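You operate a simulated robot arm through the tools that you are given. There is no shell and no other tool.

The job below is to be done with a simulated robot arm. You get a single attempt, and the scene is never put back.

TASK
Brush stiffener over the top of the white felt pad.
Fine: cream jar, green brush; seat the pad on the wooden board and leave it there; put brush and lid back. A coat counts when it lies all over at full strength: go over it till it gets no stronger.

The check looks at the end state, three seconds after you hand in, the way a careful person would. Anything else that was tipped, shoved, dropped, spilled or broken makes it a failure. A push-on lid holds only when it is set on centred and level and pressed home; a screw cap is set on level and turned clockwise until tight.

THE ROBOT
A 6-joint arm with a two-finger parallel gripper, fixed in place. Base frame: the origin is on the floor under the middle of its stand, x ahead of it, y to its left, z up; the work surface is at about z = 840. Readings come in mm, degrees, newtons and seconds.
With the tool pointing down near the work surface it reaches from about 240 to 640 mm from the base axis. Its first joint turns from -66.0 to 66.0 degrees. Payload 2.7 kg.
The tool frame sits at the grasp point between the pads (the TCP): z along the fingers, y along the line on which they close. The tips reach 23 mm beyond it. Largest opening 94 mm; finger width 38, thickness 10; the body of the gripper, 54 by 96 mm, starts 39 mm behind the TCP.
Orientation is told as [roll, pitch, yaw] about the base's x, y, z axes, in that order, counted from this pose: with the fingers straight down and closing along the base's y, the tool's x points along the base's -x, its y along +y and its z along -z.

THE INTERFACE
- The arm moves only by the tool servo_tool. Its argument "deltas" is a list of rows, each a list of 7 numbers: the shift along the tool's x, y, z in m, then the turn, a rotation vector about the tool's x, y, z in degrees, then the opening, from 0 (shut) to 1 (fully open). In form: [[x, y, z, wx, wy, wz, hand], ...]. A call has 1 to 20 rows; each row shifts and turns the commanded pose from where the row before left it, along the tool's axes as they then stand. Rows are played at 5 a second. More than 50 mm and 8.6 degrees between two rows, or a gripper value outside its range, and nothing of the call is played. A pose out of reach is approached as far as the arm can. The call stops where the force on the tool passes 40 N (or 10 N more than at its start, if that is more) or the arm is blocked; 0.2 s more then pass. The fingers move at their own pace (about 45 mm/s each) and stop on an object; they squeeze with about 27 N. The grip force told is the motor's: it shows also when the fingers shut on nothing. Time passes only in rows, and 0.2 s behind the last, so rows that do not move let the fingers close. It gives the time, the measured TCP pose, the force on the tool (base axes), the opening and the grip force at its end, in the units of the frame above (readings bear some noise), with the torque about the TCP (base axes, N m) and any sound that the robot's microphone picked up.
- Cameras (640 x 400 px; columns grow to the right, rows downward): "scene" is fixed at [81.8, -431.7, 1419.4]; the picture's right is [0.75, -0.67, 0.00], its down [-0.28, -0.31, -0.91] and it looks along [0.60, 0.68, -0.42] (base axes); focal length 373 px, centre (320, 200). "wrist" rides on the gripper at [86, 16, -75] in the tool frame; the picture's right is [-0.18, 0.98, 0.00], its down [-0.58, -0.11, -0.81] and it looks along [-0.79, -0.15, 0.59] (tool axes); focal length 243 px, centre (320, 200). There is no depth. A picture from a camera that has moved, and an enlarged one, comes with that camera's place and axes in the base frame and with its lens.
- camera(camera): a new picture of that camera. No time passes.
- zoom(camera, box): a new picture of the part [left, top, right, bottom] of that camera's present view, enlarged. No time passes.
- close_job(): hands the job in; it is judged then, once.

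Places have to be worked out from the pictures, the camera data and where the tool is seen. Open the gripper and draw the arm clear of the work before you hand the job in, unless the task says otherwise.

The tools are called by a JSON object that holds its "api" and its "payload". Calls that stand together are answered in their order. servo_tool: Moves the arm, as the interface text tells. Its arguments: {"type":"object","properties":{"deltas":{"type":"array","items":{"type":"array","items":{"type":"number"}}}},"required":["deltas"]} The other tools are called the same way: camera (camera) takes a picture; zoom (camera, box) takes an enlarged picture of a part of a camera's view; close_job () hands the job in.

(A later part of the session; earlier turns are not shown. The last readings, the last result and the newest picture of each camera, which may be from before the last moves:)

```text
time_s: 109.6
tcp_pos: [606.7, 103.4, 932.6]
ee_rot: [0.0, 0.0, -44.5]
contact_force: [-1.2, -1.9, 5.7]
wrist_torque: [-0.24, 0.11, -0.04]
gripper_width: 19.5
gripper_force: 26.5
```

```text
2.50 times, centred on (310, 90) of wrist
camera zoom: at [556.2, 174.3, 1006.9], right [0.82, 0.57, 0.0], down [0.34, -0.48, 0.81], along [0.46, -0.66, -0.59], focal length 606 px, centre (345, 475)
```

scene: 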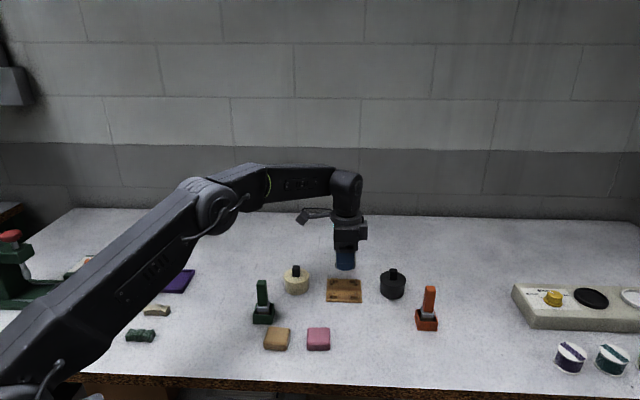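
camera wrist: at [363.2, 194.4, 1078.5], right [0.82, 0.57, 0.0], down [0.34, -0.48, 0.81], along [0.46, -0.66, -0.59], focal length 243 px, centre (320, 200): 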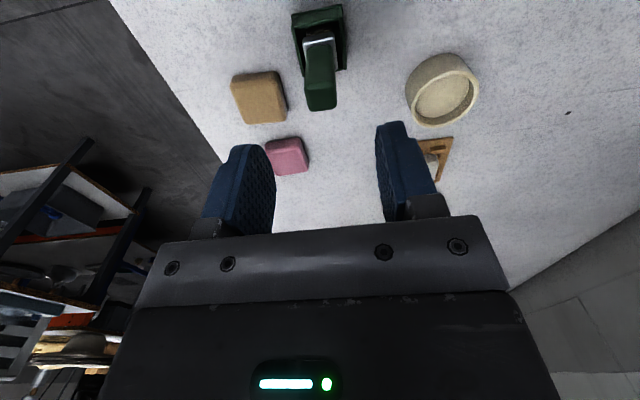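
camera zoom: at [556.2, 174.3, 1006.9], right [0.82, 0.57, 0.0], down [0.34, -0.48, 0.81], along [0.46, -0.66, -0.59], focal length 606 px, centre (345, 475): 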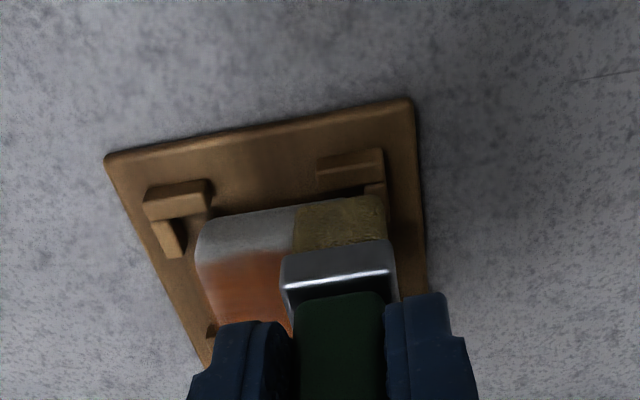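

I finish the perimeter along the back edge and one more line across, then lift to inspect.

{"api": "servo_tool", "payload": {"deltas": [[-0.006, -0.001, 0.0001, 0, 0, 0, 0], [-0.006, 0, 0.0001, 0, 0, 0, 0], [-0.006, 0, 0.0001, 0, 0, 0, 0], [-0.006, 0, 0.0001, 0, 0, 0, 0], [-0.006, 0, 0, 0, 0, 0, 0], [-0.006, 0, 0, 0, 0, 0, 0], [-0.003, 0, 0, 0, 0, 0, 0], [0, -0.005, 0, 0, 0, 0, 0], [0, -0.004, 0, 0, 0, 0, 0], [0.006, 0, -0.0001, 0, 0, 0, 0], [0.006, 0, -0.0001, 0, 0, 0, 0], [0.006, 0, -0.0001, 0, 0, 0, 0], [0.006, 0, -0.0001, 0, 0, 0, 0], [0.006, 0, 0, 0, 0, 0, 0], [0.006, 0, 0, 0, 0, 0, 0], [0.003, 0, 0, 0, 0, 0, 0], [0, 0, -0.005, 0, 0, 0, 0], [0, 0, -0.013, 0, 0, 0, 0], [0, 0, -0.02, 0, 0, 0, 0], [0.02, 0, 0, 0, 0, 0, 0]]}}

{"api": "zoom", "payload": {"camera": "scene", "box": [325, 265, 365, 305]}}

{"api": "zoom", "payload": {"camera": "wrist", "box": [210, 30, 410, 190]}}

```text
time_s: 113.8
tcp_pos: [585.1, 108.7, 971.3]
ee_rot: [-0.1, -0.1, -44.4]
contact_force: [0.5, -0.4, -0.5]
wrist_torque: [-0.05, -0.04, 0.0]
gripper_width: 19.4
gripper_force: 27.0
```

```text
10.00 times, centred on (345, 285) of scene
camera zoom: at [81.9, -431.7, 1419.4], right [0.75, -0.67, 0.0], down [-0.28, -0.31, -0.91], along [0.6, 0.68, -0.42], focal length 3730 px, centre (70, -650)
```

zoom: 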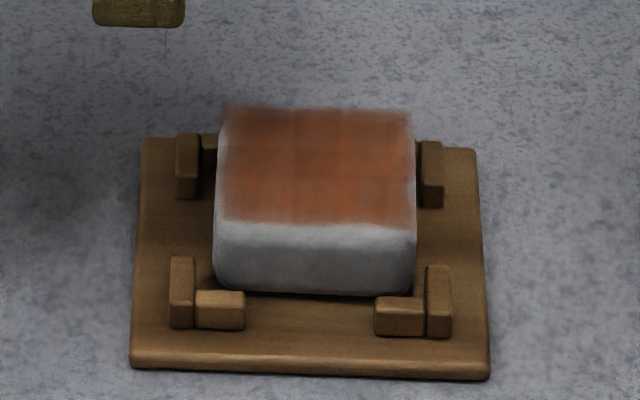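

```text
2.50 times, centred on (310, 110) of wrist
camera zoom: at [535.4, 180.8, 1045.0], right [0.82, 0.57, 0.0], down [0.34, -0.48, 0.81], along [0.46, -0.66, -0.59], focal length 606 px, centre (345, 425)
```

zoom: 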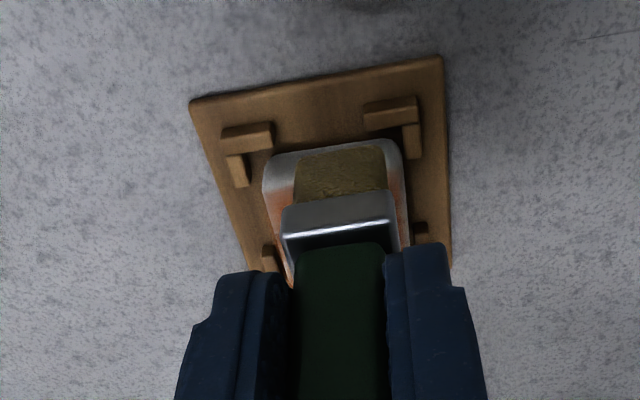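

The coat is stronger but still patchy. I reload the brush once more.

{"api": "servo_tool", "payload": {"deltas": [[0.005, -0.0004, 0, 0, 0, 0, 0], [0.009, -0.0006, 0, 0, 0, 0, 0], [0.01, -0.0008, 0, 0, 0, 0, 0], [0.01, -0.0008, 0, 0, 0, 0, 0], [0.01, -0.0008, 0, 0, 0, 0, 0], [0.01, -0.0008, 0, 0, 0, 0, 0], [0.01, -0.0008, 0, 0, 0, 0, 0], [0.0059, -0.0004, 0, 0, 0, 0, 0], [0.003, 0, 0, 0, 0, 0, 0], [0, 0, 0, 0, 0, 0, 0], [0, 0, 0.006, 0, 0, 0, 0], [0, 0, 0.01, 0, 0, 0, 0], [0, 0, 0.01, 0, 0, 0, 0], [0, 0, 0.008, 0, 0, 0, 0], [0, 0, 0.005, 0, 0, 0, 0], [0, 0, 0.0026, 0, 0, 0, 0], [0, 0, 0.0008, 0, 0, 0, 0], [0, 0, 0, 0, 0, 0, 0]]}}

{"api": "zoom", "payload": {"camera": "scene", "box": [325, 265, 365, 305]}}

{"api": "zoom", "payload": {"camera": "wrist", "box": [230, 0, 410, 140]}}

```text
time_s: 117.6
tcp_pos: [529.3, 157.2, 930.2]
ee_rot: [0.0, -0.1, -44.5]
contact_force: [-0.7, 0.3, 0.1]
wrist_torque: [-0.02, 0.0, -0.02]
gripper_width: 19.3
gripper_force: 27.0
```

```text
10.00 times, centred on (345, 285) of scene
camera zoom: at [81.9, -431.7, 1419.4], right [0.75, -0.67, 0.0], down [-0.28, -0.31, -0.91], along [0.6, 0.68, -0.42], focal length 3730 px, centre (70, -650)
```

zoom: 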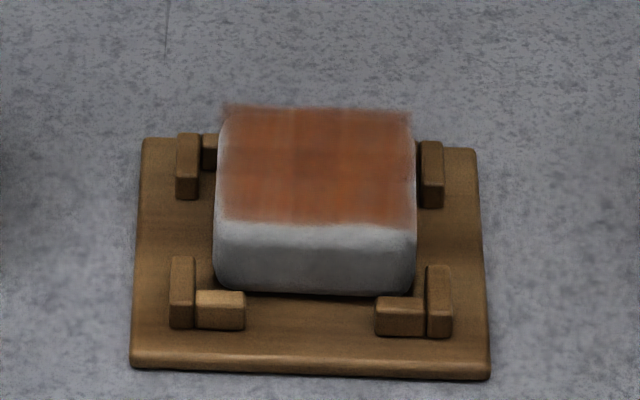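

```text
2.86 times, centred on (320, 70) of wrist
camera zoom: at [479.6, 228.2, 1002.6], right [0.82, 0.57, 0.0], down [0.34, -0.48, 0.81], along [0.46, -0.66, -0.59], focal length 693 px, centre (320, 571)
```

zoom: 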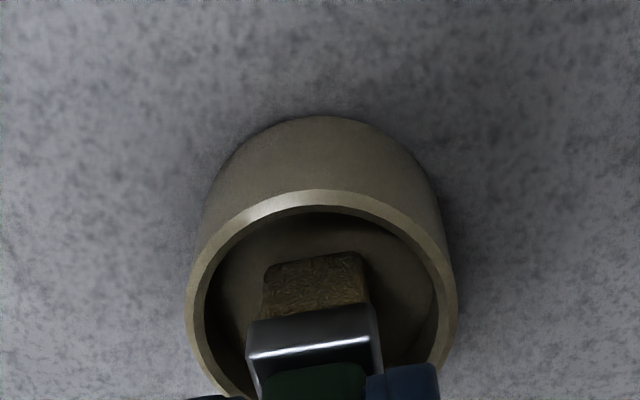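

Still no contact (the brush slid up ~1 mm in the grip). I go down a little more in small steps.

{"api": "servo_tool", "payload": {"deltas": [[0, 0, 0.0008, 0, 0, 0, 0], [0, 0, 0, 0, 0, 0, 0]]}}

{"api": "servo_tool", "payload": {"deltas": [[0, 0, 0.0007, 0, 0, 0, 0], [0, 0, 0, 0, 0, 0, 0], [0, 0, 0, 0, 0, 0, 0]]}}

{"api": "zoom", "payload": {"camera": "wrist", "box": [230, 0, 410, 140]}}

```text
time_s: 118.2
tcp_pos: [530.8, 156.0, 928.7]
ee_rot: [0.1, -0.1, -44.5]
contact_force: [0.0, -0.2, 1.3]
wrist_torque: [-0.02, 0.01, -0.02]
gripper_width: 19.6
gripper_force: 27.0
```

```text
time_s: 119.0
tcp_pos: [531.3, 156.3, 927.9]
ee_rot: [0.1, -0.1, -44.5]
contact_force: [-0.5, 1.0, 6.1]
wrist_torque: [0.02, 0.07, -0.01]
gripper_width: 19.3
gripper_force: 26.8
```

```text
2.86 times, centred on (320, 70) of wrist
camera zoom: at [480.1, 228.2, 1001.9], right [0.82, 0.57, 0.0], down [0.34, -0.48, 0.81], along [0.46, -0.66, -0.59], focal length 693 px, centre (320, 571)
```

zoom: 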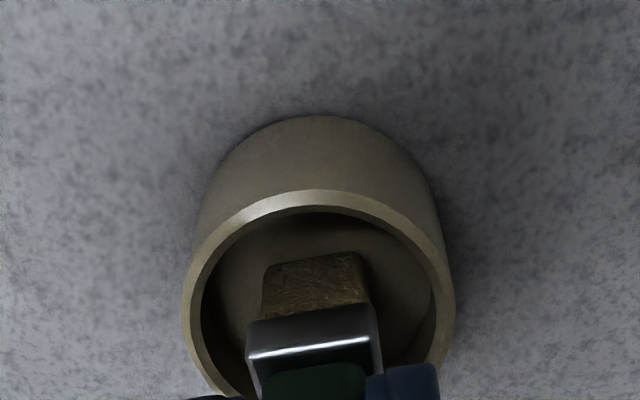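

Loaded. I lift, pause, and move to the pad's near/back corner for the next pass.

{"api": "servo_tool", "payload": {"deltas": [[0, 0, -0.003, 0, 0, 0, 0], [0, 0, -0.005, 0, 0, 0, 0], [0, 0, -0.008, 0, 0, 0, 0], [0, 0, -0.01, 0, 0, 0, 0], [0, 0, -0.01, 0, 0, 0, 0], [0, 0, -0.008, 0, 0, 0, 0], [0, 0, 0, 0, 0, 0, 0], [0, 0, 0, 0, 0, 0, 0]]}}

{"api": "servo_tool", "payload": {"deltas": [[-0.004, 0.0006, 0, 0, 0, 0, 0], [-0.008, 0.0012, 0, 0, 0, 0, 0], [-0.01, 0.0016, 0, 0, 0, 0, 0], [-0.01, 0.0016, 0, 0, 0, 0, 0], [-0.01, 0.0016, 0, 0, 0, 0, 0], [-0.01, 0.0016, 0, 0, 0, 0, 0], [-0.01, 0.0016, 0, 0, 0, 0, 0], [-0.01, 0.0016, 0, 0, 0, 0, 0], [-0.01, 0.0016, 0, 0, 0, 0, 0], [-0.007, 0.001, 0, 0, 0, 0, 0], [-0.0039, 0.0004, 0, 0, 0, 0, 0], [0, 0, 0.012, 0, 0, 0, 0], [0, 0, 0.012, 0, 0, 0, 0], [0, 0, 0.01, 0, 0, 0, 0], [0, 0, 0.003, 0, 0, 0, 0], [0, 0, 0.0015, 0, 0, 0, 0], [0, 0, 0, 0, 0, 0, 0]]}}

```text
time_s: 120.8
tcp_pos: [530.2, 156.1, 970.4]
ee_rot: [-0.1, -0.1, -44.5]
contact_force: [-1.1, 0.4, 0.1]
wrist_torque: [-0.02, 0.03, -0.01]
gripper_width: 19.4
gripper_force: 26.9
```

```text
time_s: 124.4
tcp_pos: [606.7, 102.1, 933.7]
ee_rot: [0.0, -0.2, -44.5]
contact_force: [-0.3, 1.2, 7.4]
wrist_torque: [-0.02, 0.04, -0.02]
gripper_width: 19.3
gripper_force: 27.1
```

Light contact (7 N). I run the fourth pass with lines along x, 7 mm apart.

{"api": "servo_tool", "payload": {"deltas": [[-0.006, 0, 0.0001, 0, 0, 0, 0], [-0.006, 0, 0.0001, 0, 0, 0, 0], [-0.006, 0, 0.0001, 0, 0, 0, 0], [-0.006, 0, 0.0001, 0, 0, 0, 0], [-0.006, 0, 0, 0, 0, 0, 0], [-0.006, 0, 0, 0, 0, 0, 0], [-0.004, 0, 0, 0, 0, 0, 0], [0, -0.004, 0, 0, 0, 0, 0], [0, -0.003, 0, 0, 0, 0, 0], [0.006, 0, 0, 0, 0, 0, 0], [0.006, 0, 0, 0, 0, 0, 0], [0.006, 0, -0.0001, 0, 0, 0, 0], [0.006, 0, -0.0001, 0, 0, 0, 0], [0.006, 0, -0.0001, 0, 0, 0, 0], [0.006, 0, -0.0001, 0, 0, 0, 0], [0.004, 0, 0, 0, 0, 0, 0], [0, -0.004, 0, 0, 0, 0, 0], [0, -0.003, 0, 0, 0, 0, 0]]}}

{"api": "servo_tool", "payload": {"deltas": [[-0.006, 0, 0.0001, 0, 0, 0, 0], [-0.006, 0, 0.0001, 0, 0, 0, 0], [-0.006, 0, 0.0001, 0, 0, 0, 0], [-0.006, 0, 0.0001, 0, 0, 0, 0], [-0.006, 0, 0, 0, 0, 0, 0], [-0.006, 0, 0, 0, 0, 0, 0], [-0.004, 0, 0, 0, 0, 0, 0], [0, -0.004, 0, 0, 0, 0, 0], [0, -0.003, 0, 0, 0, 0, 0], [0.006, 0, 0, 0, 0, 0, 0], [0.006, 0, 0, 0, 0, 0, 0], [0.006, 0, -0.0001, 0, 0, 0, 0], [0.006, 0, -0.0001, 0, 0, 0, 0], [0.006, 0, -0.0001, 0, 0, 0, 0], [0.006, 0, -0.0001, 0, 0, 0, 0], [0.004, 0, 0, 0, 0, 0, 0], [0, -0.004, 0, 0, 0, 0, 0], [0, -0.003, 0, 0, 0, 0, 0]]}}

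{"api": "zoom", "payload": {"camera": "scene", "box": [325, 265, 365, 305]}}

{"api": "zoom", "payload": {"camera": "wrist", "box": [230, 10, 430, 170]}}

```text
time_s: 128.2
tcp_pos: [595.0, 93.3, 933.0]
ee_rot: [0.2, -0.1, -44.4]
contact_force: [2.6, 6.9, 12.5]
wrist_torque: [0.34, -0.23, 0.05]
gripper_width: 19.3
gripper_force: 27.2
```

```text
time_s: 132.0
tcp_pos: [586.3, 82.8, 934.5]
ee_rot: [0.1, 0.0, -44.6]
contact_force: [0.4, 3.6, 7.9]
wrist_torque: [0.2, -0.12, 0.03]
gripper_width: 19.4
gripper_force: 26.7
```

```text
10.00 times, centred on (345, 285) of scene
camera zoom: at [81.7, -431.6, 1419.4], right [0.75, -0.67, 0.0], down [-0.28, -0.31, -0.91], along [0.6, 0.68, -0.42], focal length 3730 px, centre (70, -650)
```

zoom: 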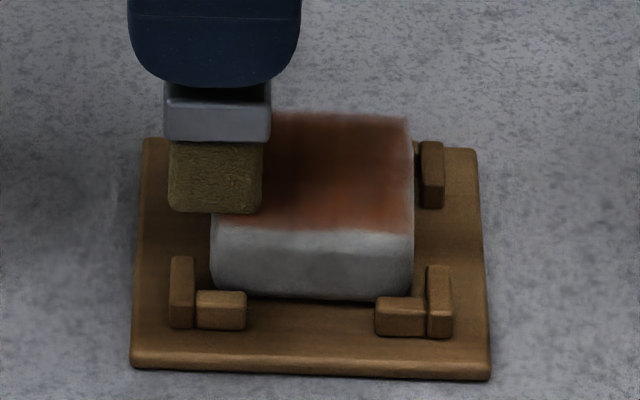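

```text
2.50 times, centred on (330, 90) of wrist
camera zoom: at [535.0, 153.7, 1006.6], right [0.82, 0.57, 0.0], down [0.34, -0.49, 0.81], along [0.46, -0.66, -0.59], focal length 606 px, centre (295, 475)
```

zoom: 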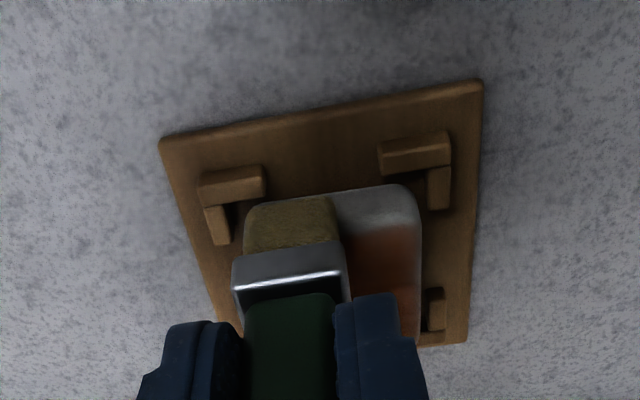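

The stain deepens where it was gone over. I complete this pass with the front lines.

{"api": "servo_tool", "payload": {"deltas": [[-0.006, 0, 0.0001, 0, 0, 0, 0], [-0.006, 0, 0.0001, 0, 0, 0, 0], [-0.006, 0, 0.0001, 0, 0, 0, 0], [-0.006, 0, 0.0001, 0, 0, 0, 0], [-0.006, 0, 0, 0, 0, 0, 0], [-0.006, 0, 0, 0, 0, 0, 0], [-0.004, 0, 0, 0, 0, 0, 0], [0, -0.004, 0, 0, 0, 0, 0], [0, -0.003, 0, 0, 0, 0, 0], [0.006, 0, 0, 0, 0, 0, 0], [0.006, 0, 0, 0, 0, 0, 0], [0.006, 0, -0.0001, 0, 0, 0, 0], [0.006, 0, -0.0001, 0, 0, 0, 0], [0.006, 0, -0.0001, 0, 0, 0, 0], [0.006, 0, -0.0001, 0, 0, 0, 0], [0.004, 0, 0, 0, 0, 0, 0], [0, -0.003, 0, 0, 0, 0, 0], [0, -0.003, 0, 0, 0, 0, 0]]}}

{"api": "servo_tool", "payload": {"deltas": [[-0.006, 0, 0.0001, 0, 0, 0, 0], [-0.006, 0, 0.0001, 0, 0, 0, 0], [-0.006, 0, 0.0001, 0, 0, 0, 0], [-0.006, 0, 0.0001, 0, 0, 0, 0], [-0.006, 0, 0, 0, 0, 0, 0], [-0.006, 0, 0, 0, 0, 0, 0], [-0.004, 0, 0, 0, 0, 0, 0], [0, 0, -0.005, 0, 0, 0, 0], [0, 0, -0.013, 0, 0, 0, 0], [0, 0, -0.02, 0, 0, 0, 0], [0.01, 0.005, 0, 0, 0, 0, 0], [0.02, 0.01, 0, 0, 0, 0, 0], [0.02, 0.005, 0, 0, 0, 0, 0], [0.02, 0.001, 0, 0, 0, 0, 0], [0, 0, 0, 0, 0, 0, 0]]}}

{"api": "zoom", "payload": {"camera": "scene", "box": [325, 265, 365, 305]}}

{"api": "zoom", "payload": {"camera": "wrist", "box": [230, 40, 430, 200]}}

```text
time_s: 135.8
tcp_pos: [575.8, 72.3, 932.7]
ee_rot: [0.0, -0.1, -44.5]
contact_force: [0.4, 0.9, 1.7]
wrist_torque: [0.11, -0.05, 0.04]
gripper_width: 19.5
gripper_force: 26.8
```

```text
time_s: 139.0
tcp_pos: [569.9, 108.0, 969.1]
ee_rot: [0.0, -0.1, -44.5]
contact_force: [0.0, -0.1, 0.2]
wrist_torque: [0.01, 0.0, -0.02]
gripper_width: 19.6
gripper_force: 27.5
```

```text
10.00 times, centred on (345, 285) of scene
camera zoom: at [81.9, -431.7, 1419.4], right [0.75, -0.67, 0.0], down [-0.28, -0.31, -0.91], along [0.6, 0.68, -0.42], focal length 3730 px, centre (70, -650)
```

zoom: 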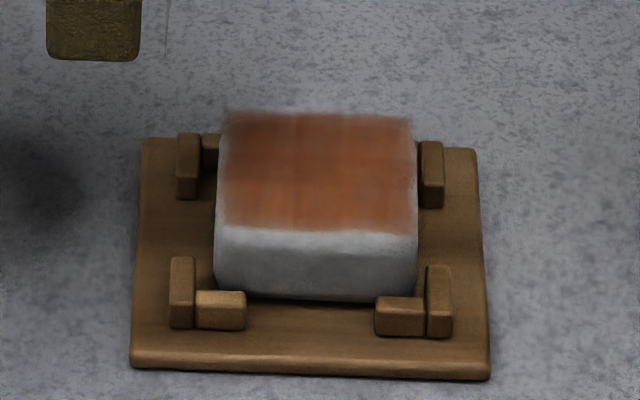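

```text
2.50 times, centred on (330, 120) of wrist
camera zoom: at [520.0, 180.0, 1042.9], right [0.82, 0.57, 0.0], down [0.34, -0.48, 0.81], along [0.46, -0.66, -0.59], focal length 606 px, centre (295, 400)
```

zoom: 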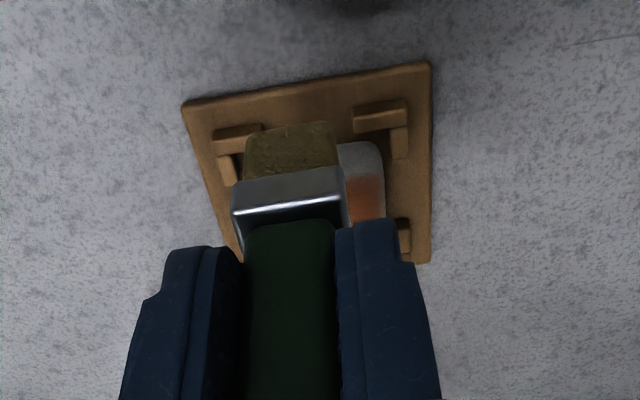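

The back half is now deeper in colour than the front half (front contact was light). I reload and will work the front more firmly.

{"api": "servo_tool", "payload": {"deltas": [[0.005, 0.0004, 0, 0, 0, 0, 0], [0.009, 0.0008, 0, 0, 0, 0, 0], [0.01, 0.001, 0, 0, 0, 0, 0], [0.01, 0.001, 0, 0, 0, 0, 0], [0.01, 0.001, 0, 0, 0, 0, 0], [0.01, 0.001, 0, 0, 0, 0, 0], [0.006, 0.0004, 0, 0, 0, 0, 0], [0.0029, 0, 0, 0, 0, 0, 0], [0, 0, 0, 0, 0, 0, 0], [0, 0, 0.006, 0, 0, 0, 0], [0, 0, 0.01, 0, 0, 0, 0], [0, 0, 0.01, 0, 0, 0, 0], [0, 0, 0.01, 0, 0, 0, 0], [0, 0, 0.005, 0, 0, 0, 0], [0, 0, 0.002, 0, 0, 0, 0], [0, 0, 0, 0, 0, 0, 0]]}}

{"api": "servo_tool", "payload": {"deltas": [[0, 0, 0.0006, 0, 0, 0, 0], [0, 0, 0, 0, 0, 0, 0]]}}

{"api": "zoom", "payload": {"camera": "scene", "box": [325, 265, 365, 305]}}

```text
time_s: 142.4
tcp_pos: [530.0, 156.8, 927.7]
ee_rot: [0.0, -0.1, -44.5]
contact_force: [-2.0, -0.7, 4.6]
wrist_torque: [-0.04, 0.05, 0.01]
gripper_width: 19.3
gripper_force: 27.6
```

```text
time_s: 143.0
tcp_pos: [530.8, 155.6, 927.9]
ee_rot: [0.0, -0.1, -44.5]
contact_force: [-0.8, -0.6, 9.9]
wrist_torque: [-0.06, 0.05, -0.02]
gripper_width: 19.3
gripper_force: 26.8
```

```text
10.00 times, centred on (345, 285) of scene
camera zoom: at [81.6, -431.8, 1419.4], right [0.75, -0.67, 0.0], down [-0.28, -0.31, -0.91], along [0.6, 0.68, -0.42], focal length 3730 px, centre (70, -650)
```

zoom: 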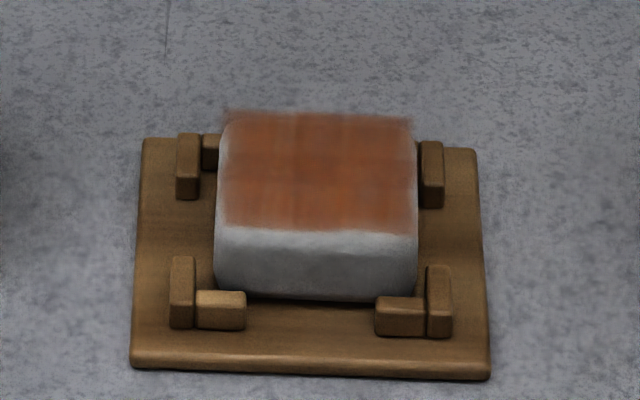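

With the arm's shadow away the coat looks much more even. I zoom in further to judge the edges and remaining pale cells.

{"api": "zoom", "payload": {"camera": "scene", "box": [333, 272, 357, 292]}}

```text
16.00 times, centred on (345, 282) of scene
camera zoom: at [81.6, -431.8, 1419.4], right [0.75, -0.67, 0.0], down [-0.28, -0.31, -0.91], along [0.6, 0.68, -0.42], focal length 5968 px, centre (-80, -1112)
```

zoom: 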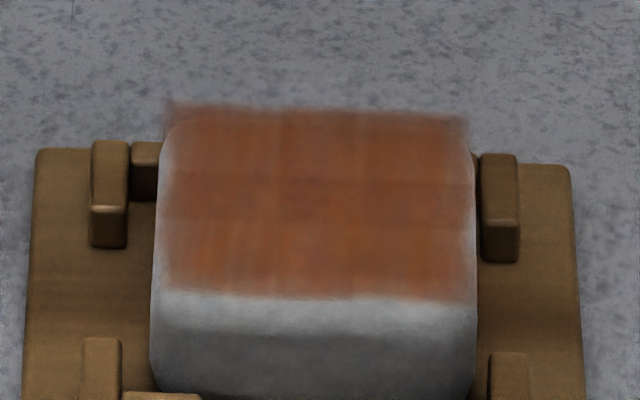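

I note this as reference. I lift the freshly loaded brush out and return for a fifth, finer pass.

{"api": "servo_tool", "payload": {"deltas": [[0, 0, -0.003, 0, 0, 0, 0], [0, 0, -0.005, 0, 0, 0, 0], [0, 0, -0.008, 0, 0, 0, 0], [0, 0, -0.01, 0, 0, 0, 0], [0, 0, -0.01, 0, 0, 0, 0], [0, 0, -0.008, 0, 0, 0, 0], [0, 0, 0, 0, 0, 0, 0], [0, 0, 0, 0, 0, 0, 0]]}}

{"api": "servo_tool", "payload": {"deltas": [[-0.004, 0.0006, 0, 0, 0, 0, 0], [-0.008, 0.0012, 0, 0, 0, 0, 0], [-0.01, 0.0016, 0, 0, 0, 0, 0], [-0.01, 0.0016, 0, 0, 0, 0, 0], [-0.01, 0.0016, 0, 0, 0, 0, 0], [-0.01, 0.0016, 0, 0, 0, 0, 0], [-0.01, 0.0016, 0, 0, 0, 0, 0], [-0.01, 0.0016, 0, 0, 0, 0, 0], [-0.01, 0.0016, 0, 0, 0, 0, 0], [-0.007, 0.001, 0, 0, 0, 0, 0], [-0.0039, 0.0004, 0, 0, 0, 0, 0], [0, 0, 0.012, 0, 0, 0, 0], [0, 0, 0.012, 0, 0, 0, 0], [0, 0, 0.01, 0, 0, 0, 0], [0, 0, 0.003, 0, 0, 0, 0], [0, 0, 0.0015, 0, 0, 0, 0], [0, 0, 0, 0, 0, 0, 0]]}}

```text
time_s: 144.8
tcp_pos: [530.2, 157.0, 970.3]
ee_rot: [0.0, 0.0, -44.5]
contact_force: [0.6, 0.7, -0.7]
wrist_torque: [-0.02, -0.01, -0.04]
gripper_width: 19.3
gripper_force: 26.3
```

```text
time_s: 148.4
tcp_pos: [606.0, 102.8, 932.9]
ee_rot: [0.2, -0.3, -44.5]
contact_force: [1.1, -0.1, 6.4]
wrist_torque: [-0.08, -0.11, 0.01]
gripper_width: 19.4
gripper_force: 26.8
```

Light contact (6 N). Fifth pass: lines along y with 6 mm spacing.

{"api": "servo_tool", "payload": {"deltas": [[0, -0.006, 0.0001, 0, 0, 0, 0], [0, -0.006, 0.0001, 0, 0, 0, 0], [0, -0.006, 0.0001, 0, 0, 0, 0], [0, -0.006, 0.0001, 0, 0, 0, 0], [0, -0.006, 0, 0, 0, 0, 0], [0, -0.006, 0, 0, 0, 0, 0], [0, -0.005, 0, 0, 0, 0, 0], [-0.006, 0, 0, 0, 0, 0, 0], [0, 0.006, 0, 0, 0, 0, 0], [0, 0.006, 0, 0, 0, 0, 0], [0, 0.006, -0.0001, 0, 0, 0, 0], [0, 0.006, -0.0001, 0, 0, 0, 0], [0, 0.006, -0.0001, 0, 0, 0, 0], [0, 0.006, 0, 0, 0, 0, 0], [0, 0.005, 0, 0, 0, 0, 0], [-0.006, 0, 0, 0, 0, 0, 0]]}}

{"api": "servo_tool", "payload": {"deltas": [[0, -0.006, 0.0001, 0, 0, 0, 0], [0, -0.006, 0.0001, 0, 0, 0, 0], [0, -0.006, 0.0001, 0, 0, 0, 0], [0, -0.006, 0.0001, 0, 0, 0, 0], [0, -0.006, 0, 0, 0, 0, 0], [0, -0.006, 0, 0, 0, 0, 0], [0, -0.005, 0, 0, 0, 0, 0], [-0.006, 0, 0, 0, 0, 0, 0], [0, 0.006, 0, 0, 0, 0, 0], [0, 0.006, 0, 0, 0, 0, 0], [0, 0.006, -0.0001, 0, 0, 0, 0], [0, 0.006, -0.0001, 0, 0, 0, 0], [0, 0.006, -0.0001, 0, 0, 0, 0], [0, 0.006, 0, 0, 0, 0, 0], [0, 0.005, 0, 0, 0, 0, 0], [-0.006, 0, 0, 0, 0, 0, 0]]}}

{"api": "servo_tool", "payload": {"deltas": [[0, -0.006, 0.0001, 0, 0, 0, 0], [0, -0.006, 0.0001, 0, 0, 0, 0], [0, -0.006, 0.0001, 0, 0, 0, 0], [0, -0.006, 0.0001, 0, 0, 0, 0], [0, -0.006, 0, 0, 0, 0, 0], [0, -0.006, 0, 0, 0, 0, 0], [0, -0.005, 0, 0, 0, 0, 0], [-0.006, 0, 0, 0, 0, 0, 0], [0, 0.006, 0, 0, 0, 0, 0], [0, 0.006, 0, 0, 0, 0, 0], [0, 0.006, -0.0001, 0, 0, 0, 0], [0, 0.006, -0.0001, 0, 0, 0, 0], [0, 0.006, -0.0001, 0, 0, 0, 0], [0, 0.006, 0, 0, 0, 0, 0], [0, 0.005, 0, 0, 0, 0, 0], [-0.005, 0, 0, 0, 0, 0, 0]]}}

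{"api": "zoom", "payload": {"camera": "scene", "box": [325, 265, 365, 305]}}

```text
time_s: 151.8
tcp_pos: [614.3, 95.8, 931.9]
ee_rot: [0.3, 0.0, -44.3]
contact_force: [-5.1, 5.2, 13.1]
wrist_torque: [0.25, 0.27, -0.01]
gripper_width: 19.1
gripper_force: 26.8
```

```text
time_s: 155.2
tcp_pos: [622.0, 86.1, 931.6]
ee_rot: [0.1, -0.1, -44.3]
contact_force: [-2.4, 4.2, 9.7]
wrist_torque: [0.24, 0.14, 0.02]
gripper_width: 19.3
gripper_force: 27.3
```

```text
time_s: 158.6
tcp_pos: [630.5, 77.4, 932.1]
ee_rot: [0.2, -0.1, -44.4]
contact_force: [-1.7, 2.4, 4.6]
wrist_torque: [0.12, 0.07, -0.01]
gripper_width: 19.4
gripper_force: 26.7
```

```text
10.00 times, centred on (345, 285) of scene
camera zoom: at [81.7, -431.6, 1419.4], right [0.75, -0.67, 0.0], down [-0.28, -0.31, -0.91], along [0.6, 0.68, -0.42], focal length 3730 px, centre (70, -650)
```

zoom: 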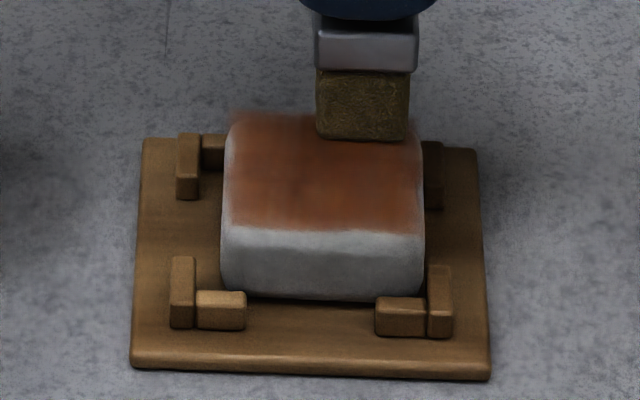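

I finish with the far lines, then go along the near edge once more, and lift away.

{"api": "servo_tool", "payload": {"deltas": [[0, -0.006, 0.0001, 0, 0, 0, 0], [0, -0.006, 0.0001, 0, 0, 0, 0], [0, -0.006, 0.0001, 0, 0, 0, 0], [0, -0.006, 0.0001, 0, 0, 0, 0], [0, -0.006, 0, 0, 0, 0, 0], [0, -0.006, 0, 0, 0, 0, 0], [0, -0.005, 0, 0, 0, 0, 0], [-0.006, 0, 0, 0, 0, 0, 0], [0, 0.006, 0, 0, 0, 0, 0], [0, 0.006, 0, 0, 0, 0, 0], [0, 0.006, 0, 0, 0, 0, 0], [0, 0.006, 0, 0, 0, 0, 0], [0, 0.006, 0, 0, 0, 0, 0], [0, 0.006, 0, 0, 0, 0, 0], [0, 0.003, 0, 0, 0, 0, 0]]}}

{"api": "servo_tool", "payload": {"deltas": [[0.006, 0, 0, 0, 0, 0, 0], [0.006, 0, 0, 0, 0, 0, 0], [0.006, 0, 0, 0, 0, 0, 0], [0.006, 0, 0, 0, 0, 0, 0], [0.006, 0, 0, 0, 0, 0, 0], [0.006, 0, 0, 0, 0, 0, 0], [0.004, 0, 0, 0, 0, 0, 0], [0, -0.006, 0, 0, 0, 0, 0], [0, -0.006, 0, 0, 0, 0, 0], [0, -0.006, 0, 0, 0, 0, 0], [0, -0.006, 0, 0, 0, 0, 0], [0, -0.006, 0, 0, 0, 0, 0], [0, -0.006, 0, 0, 0, 0, 0], [0, -0.004, 0, 0, 0, 0, 0], [0, 0, -0.005, 0, 0, 0, 0], [0, 0, -0.015, 0, 0, 0, 0], [0, 0, -0.019, 0, 0, 0, 0], [0.015, 0.005, 0, 0, 0, 0, 0], [0.015, 0.01, 0, 0, 0, 0, 0], [0.015, 0.007, 0, 0, 0, 0, 0]]}}

{"api": "servo_tool", "payload": {"deltas": [[0.01, 0.001, 0, 0, 0, 0, 0], [0.01, 0.001, 0, 0, 0, 0, 0], [0.01, 0.001, 0, 0, 0, 0, 0], [0.01, 0.001, 0, 0, 0, 0, 0], [0.006, 0.0006, 0, 0, 0, 0, 0], [0.002, 0, 0, 0, 0, 0, 0], [0, 0, 0, 0, 0, 0, 0]]}}

{"api": "zoom", "payload": {"camera": "scene", "box": [333, 272, 357, 292]}}

{"api": "zoom", "payload": {"camera": "scene", "box": [325, 265, 365, 305]}}

```text
time_s: 161.8
tcp_pos: [633.8, 71.1, 931.5]
ee_rot: [0.0, -0.1, -44.5]
contact_force: [-2.1, -4.7, 7.9]
wrist_torque: [-0.24, 0.12, 0.03]
gripper_width: 19.3
gripper_force: 26.9
```

```text
time_s: 166.0
tcp_pos: [561.0, 119.0, 970.5]
ee_rot: [0.0, -0.1, -44.5]
contact_force: [0.0, -0.5, -0.9]
wrist_torque: [-0.02, -0.01, 0.01]
gripper_width: 19.5
gripper_force: 26.9
```

```text
time_s: 167.6
tcp_pos: [530.7, 156.4, 970.3]
ee_rot: [0.0, -0.1, -44.5]
contact_force: [1.1, -0.5, 0.0]
wrist_torque: [-0.01, 0.03, 0.0]
gripper_width: 19.4
gripper_force: 26.9
```

```text
16.00 times, centred on (345, 282) of scene
camera zoom: at [81.9, -431.7, 1419.4], right [0.75, -0.67, 0.0], down [-0.28, -0.31, -0.91], along [0.6, 0.68, -0.42], focal length 5968 px, centre (-80, -1112)
```

zoom: 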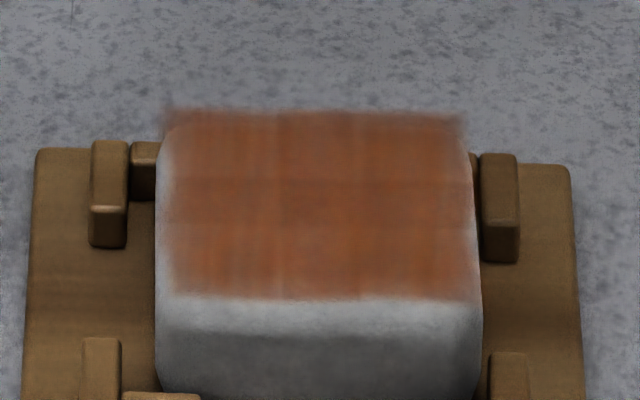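

```text
10.00 times, centred on (345, 285) of scene
camera zoom: at [81.9, -431.7, 1419.4], right [0.75, -0.67, 0.0], down [-0.28, -0.31, -0.91], along [0.6, 0.68, -0.42], focal length 3730 px, centre (70, -650)
```

zoom: 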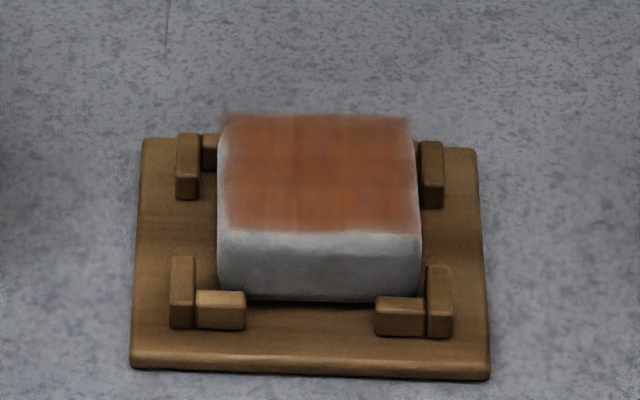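

The colour hardly changed from the previous reference, so the middle seems saturated. For certainty at the edges I reload once more and do another perimeter plus cross pass.

{"api": "servo_tool", "payload": {"deltas": [[0.0009, 0.001, 0.006, 0, 0, 0, 0], [0, 0, 0.01, 0, 0, 0, 0], [0, 0, 0.01, 0, 0, 0, 0], [0, 0, 0.01, 0, 0, 0, 0], [0, 0, 0.005, 0, 0, 0, 0], [0, 0, 0.002, 0, 0, 0, 0], [0, 0, 0, 0, 0, 0, 0]]}}

{"api": "servo_tool", "payload": {"deltas": [[0, 0, 0.0008, 0, 0, 0, 0], [0, 0, 0, 0, 0, 0, 0]]}}

```text
time_s: 169.2
tcp_pos: [530.6, 156.1, 926.9]
ee_rot: [0.0, -0.1, -44.6]
contact_force: [0.5, 0.3, 0.0]
wrist_torque: [-0.02, -0.05, 0.02]
gripper_width: 19.4
gripper_force: 27.0
```

```text
time_s: 169.8
tcp_pos: [530.2, 156.5, 927.5]
ee_rot: [0.1, -0.2, -44.5]
contact_force: [-2.5, -0.5, 5.0]
wrist_torque: [-0.07, 0.06, -0.02]
gripper_width: 19.4
gripper_force: 26.8
```

Loaded with light contact. I lift and return to the pad's corner.

{"api": "servo_tool", "payload": {"deltas": [[0, 0, 0, 0, 0, 0, 0], [0, 0, -0.003, 0, 0, 0, 0], [0, 0, -0.005, 0, 0, 0, 0], [0, 0, -0.008, 0, 0, 0, 0], [0, 0, -0.01, 0, 0, 0, 0], [0, 0, -0.01, 0, 0, 0, 0], [0, 0, -0.008, 0, 0, 0, 0], [0, 0, 0, 0, 0, 0, 0], [0, 0, 0, 0, 0, 0, 0]]}}

{"api": "servo_tool", "payload": {"deltas": [[-0.004, 0.0006, 0, 0, 0, 0, 0], [-0.008, 0.0012, 0, 0, 0, 0, 0], [-0.01, 0.0016, 0, 0, 0, 0, 0], [-0.01, 0.0016, 0, 0, 0, 0, 0], [-0.01, 0.0016, 0, 0, 0, 0, 0], [-0.01, 0.0016, 0, 0, 0, 0, 0], [-0.01, 0.0016, 0, 0, 0, 0, 0], [-0.01, 0.0016, 0, 0, 0, 0, 0], [-0.01, 0.0016, 0, 0, 0, 0, 0], [-0.007, 0.001, 0, 0, 0, 0, 0], [-0.0039, 0.0004, 0, 0, 0, 0, 0], [0, 0, 0.012, 0, 0, 0, 0], [0, 0, 0.012, 0, 0, 0, 0], [0, 0, 0.01, 0, 0, 0, 0], [0, 0, 0.003, 0, 0, 0, 0], [0, 0, 0.0017, 0, 0, 0, 0], [0, 0, 0, 0, 0, 0, 0]]}}

```text
time_s: 171.8
tcp_pos: [530.8, 156.5, 971.1]
ee_rot: [0.0, -0.2, -44.5]
contact_force: [-1.3, -0.9, -0.7]
wrist_torque: [-0.01, 0.0, 0.04]
gripper_width: 19.5
gripper_force: 26.7
```

```text
time_s: 175.4
tcp_pos: [606.5, 102.1, 932.0]
ee_rot: [0.0, -0.1, -44.5]
contact_force: [-0.5, -0.1, 0.7]
wrist_torque: [-0.02, 0.0, 0.0]
gripper_width: 19.6
gripper_force: 26.6
```

Barely touching; I lower 0.7 mm and run the perimeter: near, front, far and back edges.

{"api": "servo_tool", "payload": {"deltas": [[0, 0, 0.0007, 0, 0, 0, 0], [0, -0.006, 0.0001, 0, 0, 0, 0], [0, -0.006, 0.0001, 0, 0, 0, 0], [0, -0.006, 0.0001, 0, 0, 0, 0], [0, -0.006, 0.0001, 0, 0, 0, 0], [0, -0.006, 0, 0, 0, 0, 0], [0, -0.006, 0, 0, 0, 0, 0], [0, -0.005, 0, 0, 0, 0, 0], [-0.006, 0, 0, 0, 0, 0, 0], [-0.006, 0, 0, 0, 0, 0, 0], [-0.006, 0, 0, 0, 0, 0, 0], [-0.006, 0, 0, 0, 0, 0, 0], [-0.006, 0, 0, 0, 0, 0, 0], [-0.006, 0, 0, 0, 0, 0, 0], [-0.004, 0, 0, 0, 0, 0, 0]]}}

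{"api": "servo_tool", "payload": {"deltas": [[0, 0.006, 0, 0, 0, 0, 0], [0, 0.006, 0, 0, 0, 0, 0], [0, 0.006, 0, 0, 0, 0, 0], [0, 0.006, 0, 0, 0, 0, 0], [0, 0.006, 0, 0, 0, 0, 0], [0, 0.006, 0, 0, 0, 0, 0], [0, 0.004, 0, 0, 0, 0, 0], [0.006, 0, 0, 0, 0, 0, 0], [0.006, 0, 0, 0, 0, 0, 0], [0.006, 0, 0, 0, 0, 0, 0], [0.006, 0, 0, 0, 0, 0, 0], [0.006, 0, 0, 0, 0, 0, 0], [0.006, 0, 0, 0, 0, 0, 0], [0.005, 0, 0, 0, 0, 0, 0]]}}

{"api": "zoom", "payload": {"camera": "wrist", "box": [210, 10, 410, 170]}}

{"api": "zoom", "payload": {"camera": "scene", "box": [325, 265, 365, 305]}}

```text
time_s: 178.6
tcp_pos: [606.3, 43.9, 932.0]
ee_rot: [0.0, -0.2, -44.5]
contact_force: [-3.0, 4.0, 10.0]
wrist_torque: [0.31, 0.16, 0.0]
gripper_width: 19.5
gripper_force: 26.9
```

```text
time_s: 181.6
tcp_pos: [604.5, 100.5, 931.5]
ee_rot: [0.1, -0.2, -44.5]
contact_force: [2.5, -3.3, 7.5]
wrist_torque: [-0.23, -0.16, 0.05]
gripper_width: 19.6
gripper_force: 27.8
```

```text
2.50 times, centred on (310, 90) of wrist
camera zoom: at [554.1, 172.6, 1005.1], right [0.82, 0.57, 0.0], down [0.34, -0.48, 0.81], along [0.46, -0.66, -0.59], focal length 606 px, centre (345, 475)
```

zoom: 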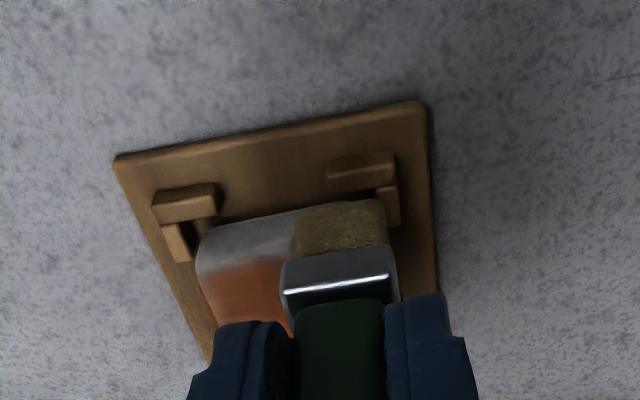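

```text
10.00 times, centred on (345, 285) of scene
camera zoom: at [81.8, -431.8, 1419.4], right [0.75, -0.67, 0.0], down [-0.28, -0.31, -0.91], along [0.6, 0.68, -0.42], focal length 3730 px, centre (70, -650)
```

zoom: 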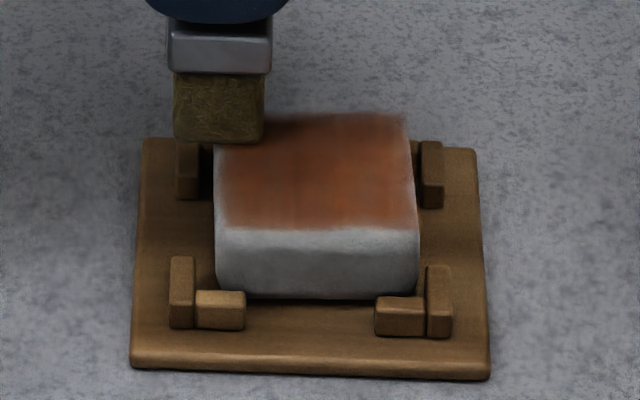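

Now a last raster along x through the middle rows.

{"api": "servo_tool", "payload": {"deltas": [[0, -0.004, 0, 0, 0, 0, 0], [0, -0.003, 0, 0, 0, 0, 0], [-0.006, 0, 0, 0, 0, 0, 0], [-0.006, 0, 0, 0, 0, 0, 0], [-0.006, 0, 0, 0, 0, 0, 0], [-0.006, 0, 0, 0, 0, 0, 0], [-0.006, 0, 0, 0, 0, 0, 0], [-0.006, 0, 0, 0, 0, 0, 0], [-0.005, 0, 0, 0, 0, 0, 0], [0, -0.004, 0, 0, 0, 0, 0], [0, -0.003, 0, 0, 0, 0, 0], [0.006, 0, 0, 0, 0, 0, 0], [0.006, 0, 0, 0, 0, 0, 0], [0.006, 0, 0, 0, 0, 0, 0], [0.006, 0, 0, 0, 0, 0, 0], [0.006, 0, 0, 0, 0, 0, 0], [0.006, 0, 0, 0, 0, 0, 0], [0.005, 0, 0, 0, 0, 0, 0]]}}

{"api": "servo_tool", "payload": {"deltas": [[0, -0.004, 0, 0, 0, 0, 0], [0, -0.003, 0, 0, 0, 0, 0], [-0.006, 0, 0, 0, 0, 0, 0], [-0.006, 0, 0, 0, 0, 0, 0], [-0.006, 0, 0, 0, 0, 0, 0], [-0.006, 0, 0, 0, 0, 0, 0], [-0.006, 0, 0, 0, 0, 0, 0], [-0.006, 0, 0, 0, 0, 0, 0], [-0.005, 0, 0, 0, 0, 0, 0], [0, -0.004, 0, 0, 0, 0, 0], [0, -0.003, 0, 0, 0, 0, 0], [0.006, 0, 0, 0, 0, 0, 0], [0.006, 0, 0, 0, 0, 0, 0], [0.006, 0, 0, 0, 0, 0, 0], [0.006, 0, 0, 0, 0, 0, 0], [0.006, 0, 0, 0, 0, 0, 0], [0.006, 0, 0, 0, 0, 0, 0], [0.005, 0, 0, 0, 0, 0, 0]]}}

{"api": "servo_tool", "payload": {"deltas": [[0, -0.004, 0, 0, 0, 0, 0], [0, -0.004, 0, 0, 0, 0, 0], [-0.006, 0, 0, 0, 0, 0, 0], [-0.006, 0, 0, 0, 0, 0, 0], [-0.006, 0, 0, 0, 0, 0, 0], [-0.006, 0, 0, 0, 0, 0, 0], [-0.006, 0, 0, 0, 0, 0, 0], [-0.006, 0, 0, 0, 0, 0, 0], [-0.005, 0, 0, 0, 0, 0, 0], [0, 0, -0.005, 0, 0, 0, 0], [0, 0, -0.015, 0, 0, 0, 0], [0, 0, -0.019, 0, 0, 0, 0], [0.015, 0.005, 0, 0, 0, 0, 0], [0.02, 0.006, 0, 0, 0, 0, 0], [0.02, 0.006, 0, 0, 0, 0, 0], [0.02, 0.006, 0, 0, 0, 0, 0], [0.02, 0, 0, 0, 0, 0, 0], [0.02, 0, 0, 0, 0, 0, 0], [0.0185, -0.0003, 0, 0, 0, 0, 0], [0, 0, 0, 0, 0, 0, 0]]}}

{"api": "zoom", "payload": {"camera": "scene", "box": [333, 272, 357, 292]}}

{"api": "zoom", "payload": {"camera": "scene", "box": [325, 265, 365, 305]}}

{"api": "zoom", "payload": {"camera": "scene", "box": [225, 215, 385, 335]}}

```text
time_s: 185.4
tcp_pos: [594.3, 90.9, 931.2]
ee_rot: [0.1, 0.0, -44.4]
contact_force: [4.1, -3.5, 12.4]
wrist_torque: [-0.35, -0.33, 0.02]
gripper_width: 19.6
gripper_force: 26.9
```

```text
time_s: 189.2
tcp_pos: [585.9, 81.9, 929.4]
ee_rot: [0.0, -0.1, -44.5]
contact_force: [2.9, -3.8, 9.9]
wrist_torque: [-0.28, -0.23, -0.04]
gripper_width: 19.3
gripper_force: 27.3
```

```text
time_s: 193.4
tcp_pos: [529.8, 156.5, 969.6]
ee_rot: [0.0, -0.1, -44.5]
contact_force: [-0.2, -0.4, -0.3]
wrist_torque: [-0.04, 0.02, 0.02]
gripper_width: 19.3
gripper_force: 26.1
```

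```text
16.00 times, centred on (345, 282) of scene
camera zoom: at [81.9, -431.7, 1419.4], right [0.75, -0.67, 0.0], down [-0.28, -0.31, -0.91], along [0.6, 0.68, -0.42], focal length 5968 px, centre (-80, -1112)
```

zoom: 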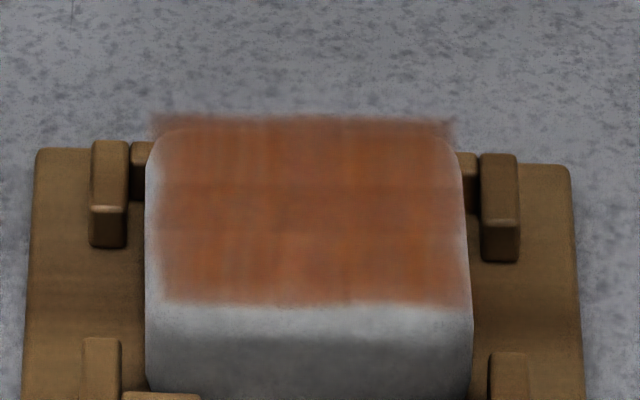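

```text
10.00 times, centred on (345, 285) of scene
camera zoom: at [81.9, -431.7, 1419.4], right [0.75, -0.67, 0.0], down [-0.28, -0.31, -0.91], along [0.6, 0.68, -0.42], focal length 3730 px, centre (70, -650)
```

zoom: 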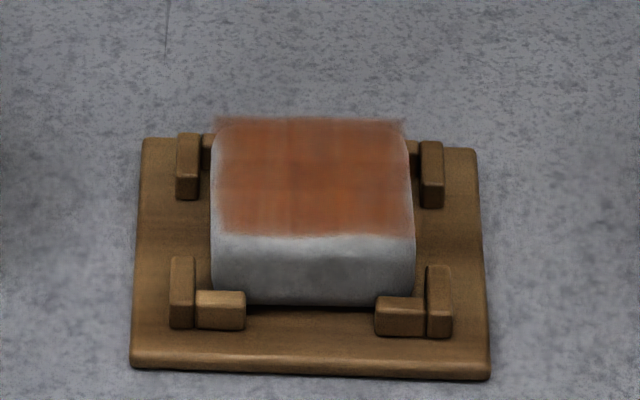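

```text
3.33 times, centred on (305, 275) of scene
camera zoom: at [81.9, -431.7, 1419.4], right [0.75, -0.67, 0.0], down [-0.28, -0.31, -0.91], along [0.6, 0.68, -0.42], focal length 1243 px, centre (370, -50)
```

zoom: 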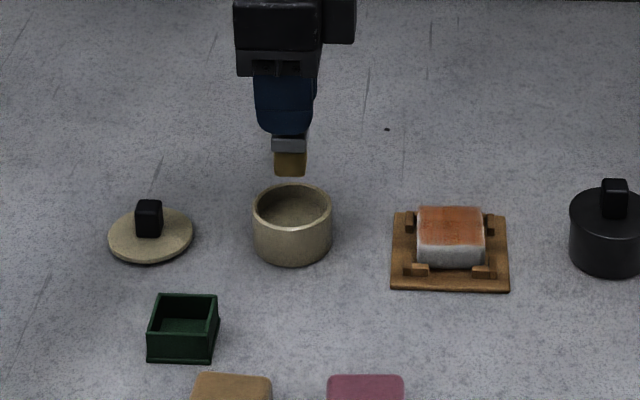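

The colour no longer changes noticeably between passes, so I take the coat as saturated for now; I'll inspect closely with the wrist camera once the brush is back. I carry the brush to above its stand.

{"api": "servo_tool", "payload": {"deltas": [[0.003, -0.005, 0, 0, 0, 0, 0], [0.006, -0.0105, 0, 0, 0, 0, 0], [0.0075, -0.0128, 0, 0, 0, 0, 0], [0.0075, -0.0128, 0, 0, 0, 0, 0], [0.0075, -0.0128, 0, 0, 0, 0, 0], [0.0075, -0.0128, 0, 0, 0, 0, 0], [0.0075, -0.0128, 0, 0, 0, 0, 0], [0.0075, -0.0128, 0, 0, 0, 0, 0], [0.0052, -0.0081, 0, 0, 0, 0, 0], [0.0025, -0.004, 0, 0, 0, 0, 0], [0, 0, 0, 0, 0, 0, 0], [0, 0, 0, 0, 0, 0, 0]]}}

{"api": "zoom", "payload": {"camera": "scene", "box": [230, 235, 300, 330]}}

{"api": "zoom", "payload": {"camera": "wrist", "box": [210, 0, 430, 200]}}

```text
time_s: 196.0
tcp_pos: [412.5, 126.3, 969.6]
ee_rot: [0.0, -0.1, -44.5]
contact_force: [-0.2, -0.5, -0.5]
wrist_torque: [-0.01, 0.0, -0.01]
gripper_width: 19.3
gripper_force: 26.6
```

```text
4.21 times, centred on (265, 282) of scene
camera zoom: at [81.9, -431.7, 1419.4], right [0.75, -0.67, 0.0], down [-0.28, -0.31, -0.91], along [0.6, 0.68, -0.42], focal length 1571 px, centre (552, -147)
```

zoom: 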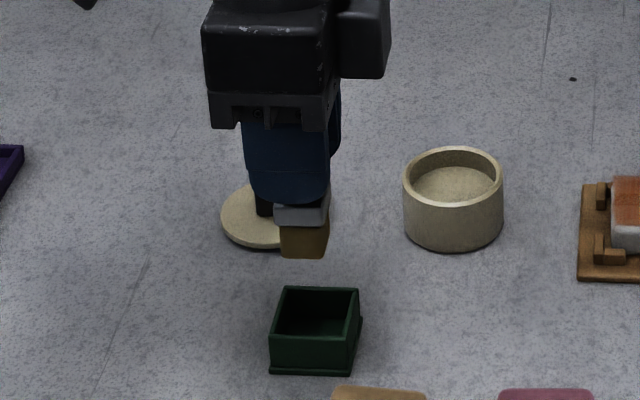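

```text
2.00 times, centred on (320, 100) of wrist
camera zoom: at [361.5, 197.4, 1043.1], right [0.82, 0.57, 0.0], down [0.34, -0.48, 0.81], along [0.46, -0.66, -0.59], focal length 485 px, centre (320, 400)
```

zoom: 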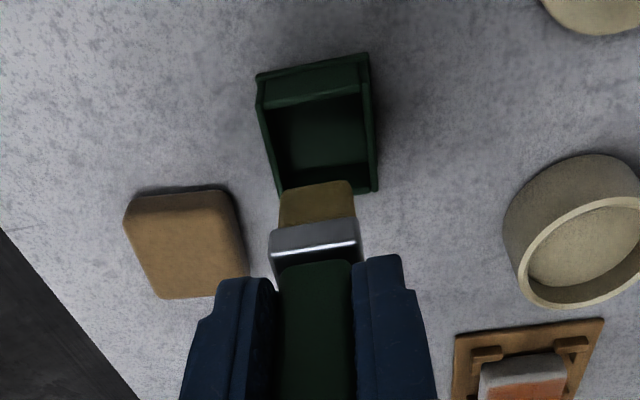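

The brush is right above its stand. From here the wrist camera also sees the pad; I zoom in to check the coat before putting the brush away.

{"api": "zoom", "payload": {"camera": "wrist", "box": [380, 160, 460, 220]}}

{"api": "camera", "payload": {"camera": "wrist"}}

```text
6.67 times, centred on (420, 190) of wrist
camera zoom: at [361.5, 197.4, 1043.1], right [0.82, 0.57, 0.0], down [0.34, -0.48, 0.81], along [0.46, -0.66, -0.59], focal length 1618 px, centre (-347, 267)
```

zoom: 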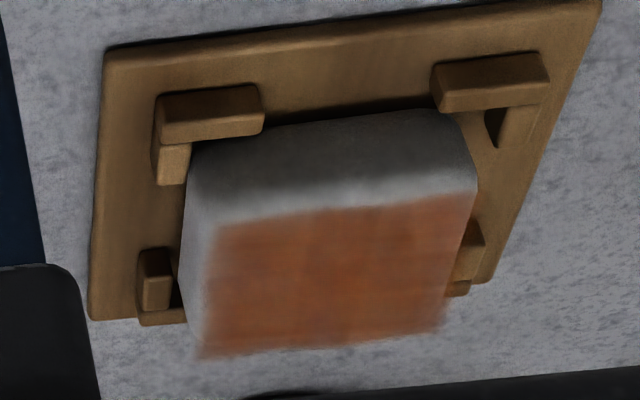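

```text
taken
camera wrist: at [361.5, 197.4, 1043.1], right [0.82, 0.57, 0.0], down [0.34, -0.48, 0.81], along [0.46, -0.66, -0.59], focal length 243 px, centre (320, 200)
```

wrist: 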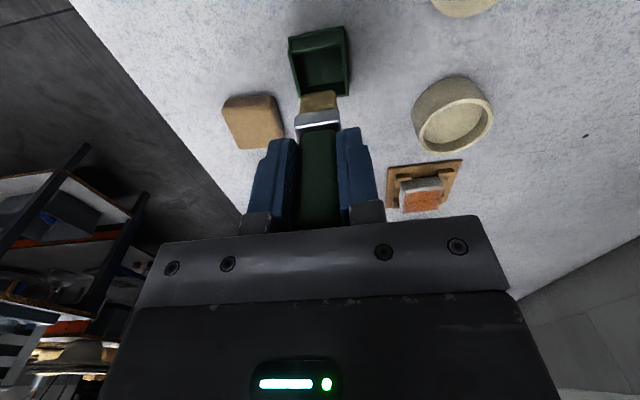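

This view shows the near and front edges of the coat a bit fainter than the rest. I go back, reload, and work those two edges with more overlap.

{"api": "servo_tool", "payload": {"deltas": [[-0.003, 0.005, 0, 0, 0, 0, 0], [-0.006, 0.0105, 0, 0, 0, 0, 0], [-0.0075, 0.0128, 0, 0, 0, 0, 0], [-0.0075, 0.0128, 0, 0, 0, 0, 0], [-0.0075, 0.0128, 0, 0, 0, 0, 0], [-0.0075, 0.0128, 0, 0, 0, 0, 0], [-0.0075, 0.0128, 0, 0, 0, 0, 0], [-0.0075, 0.0128, 0, 0, 0, 0, 0], [-0.0058, 0.008, 0, 0, 0, 0, 0], [-0.0025, 0.004, 0, 0, 0, 0, 0], [0, 0, 0, 0, 0, 0, 0], [0, 0, 0.006, 0, 0, 0, 0], [0, 0, 0.01, 0, 0, 0, 0], [0, 0, 0.01, 0, 0, 0, 0], [0, 0, 0.01, 0, 0, 0, 0], [0, 0, 0.005, 0, 0, 0, 0], [0, 0, 0.0014, 0, 0, 0, 0], [0, 0, 0, 0, 0, 0, 0]]}}

{"api": "servo_tool", "payload": {"deltas": [[0, 0, 0.0008, 0, 0, 0, 0], [0, 0, 0, 0, 0, 0, 0]]}}

```text
time_s: 199.8
tcp_pos: [529.8, 155.9, 927.0]
ee_rot: [0.0, 0.0, -44.5]
contact_force: [0.7, -0.4, -0.4]
wrist_torque: [0.0, -0.02, -0.01]
gripper_width: 19.5
gripper_force: 26.8
```

```text
time_s: 200.4
tcp_pos: [529.1, 155.9, 927.3]
ee_rot: [0.0, -0.1, -44.5]
contact_force: [-0.1, -0.4, -0.7]
wrist_torque: [0.01, 0.03, 0.0]
gripper_width: 19.6
gripper_force: 27.3
```

{"api": "servo_tool", "payload": {"deltas": [[0, 0, 0.0008, 0, 0, 0, 0], [0, 0, 0, 0, 0, 0, 0]]}}

{"api": "servo_tool", "payload": {"deltas": [[0, 0, 0.0006, 0, 0, 0, 0], [0, 0, 0, 0, 0, 0, 0]]}}

```text
time_s: 201.0
tcp_pos: [528.9, 155.7, 925.9]
ee_rot: [0.1, -0.1, -44.5]
contact_force: [-2.4, 0.8, 7.0]
wrist_torque: [-0.05, 0.09, 0.0]
gripper_width: 19.5
gripper_force: 26.6
```

```text
time_s: 201.6
tcp_pos: [529.6, 156.9, 926.3]
ee_rot: [0.2, -0.3, -44.5]
contact_force: [-2.4, -0.1, 13.2]
wrist_torque: [-0.1, 0.11, 0.03]
gripper_width: 19.4
gripper_force: 26.8
```

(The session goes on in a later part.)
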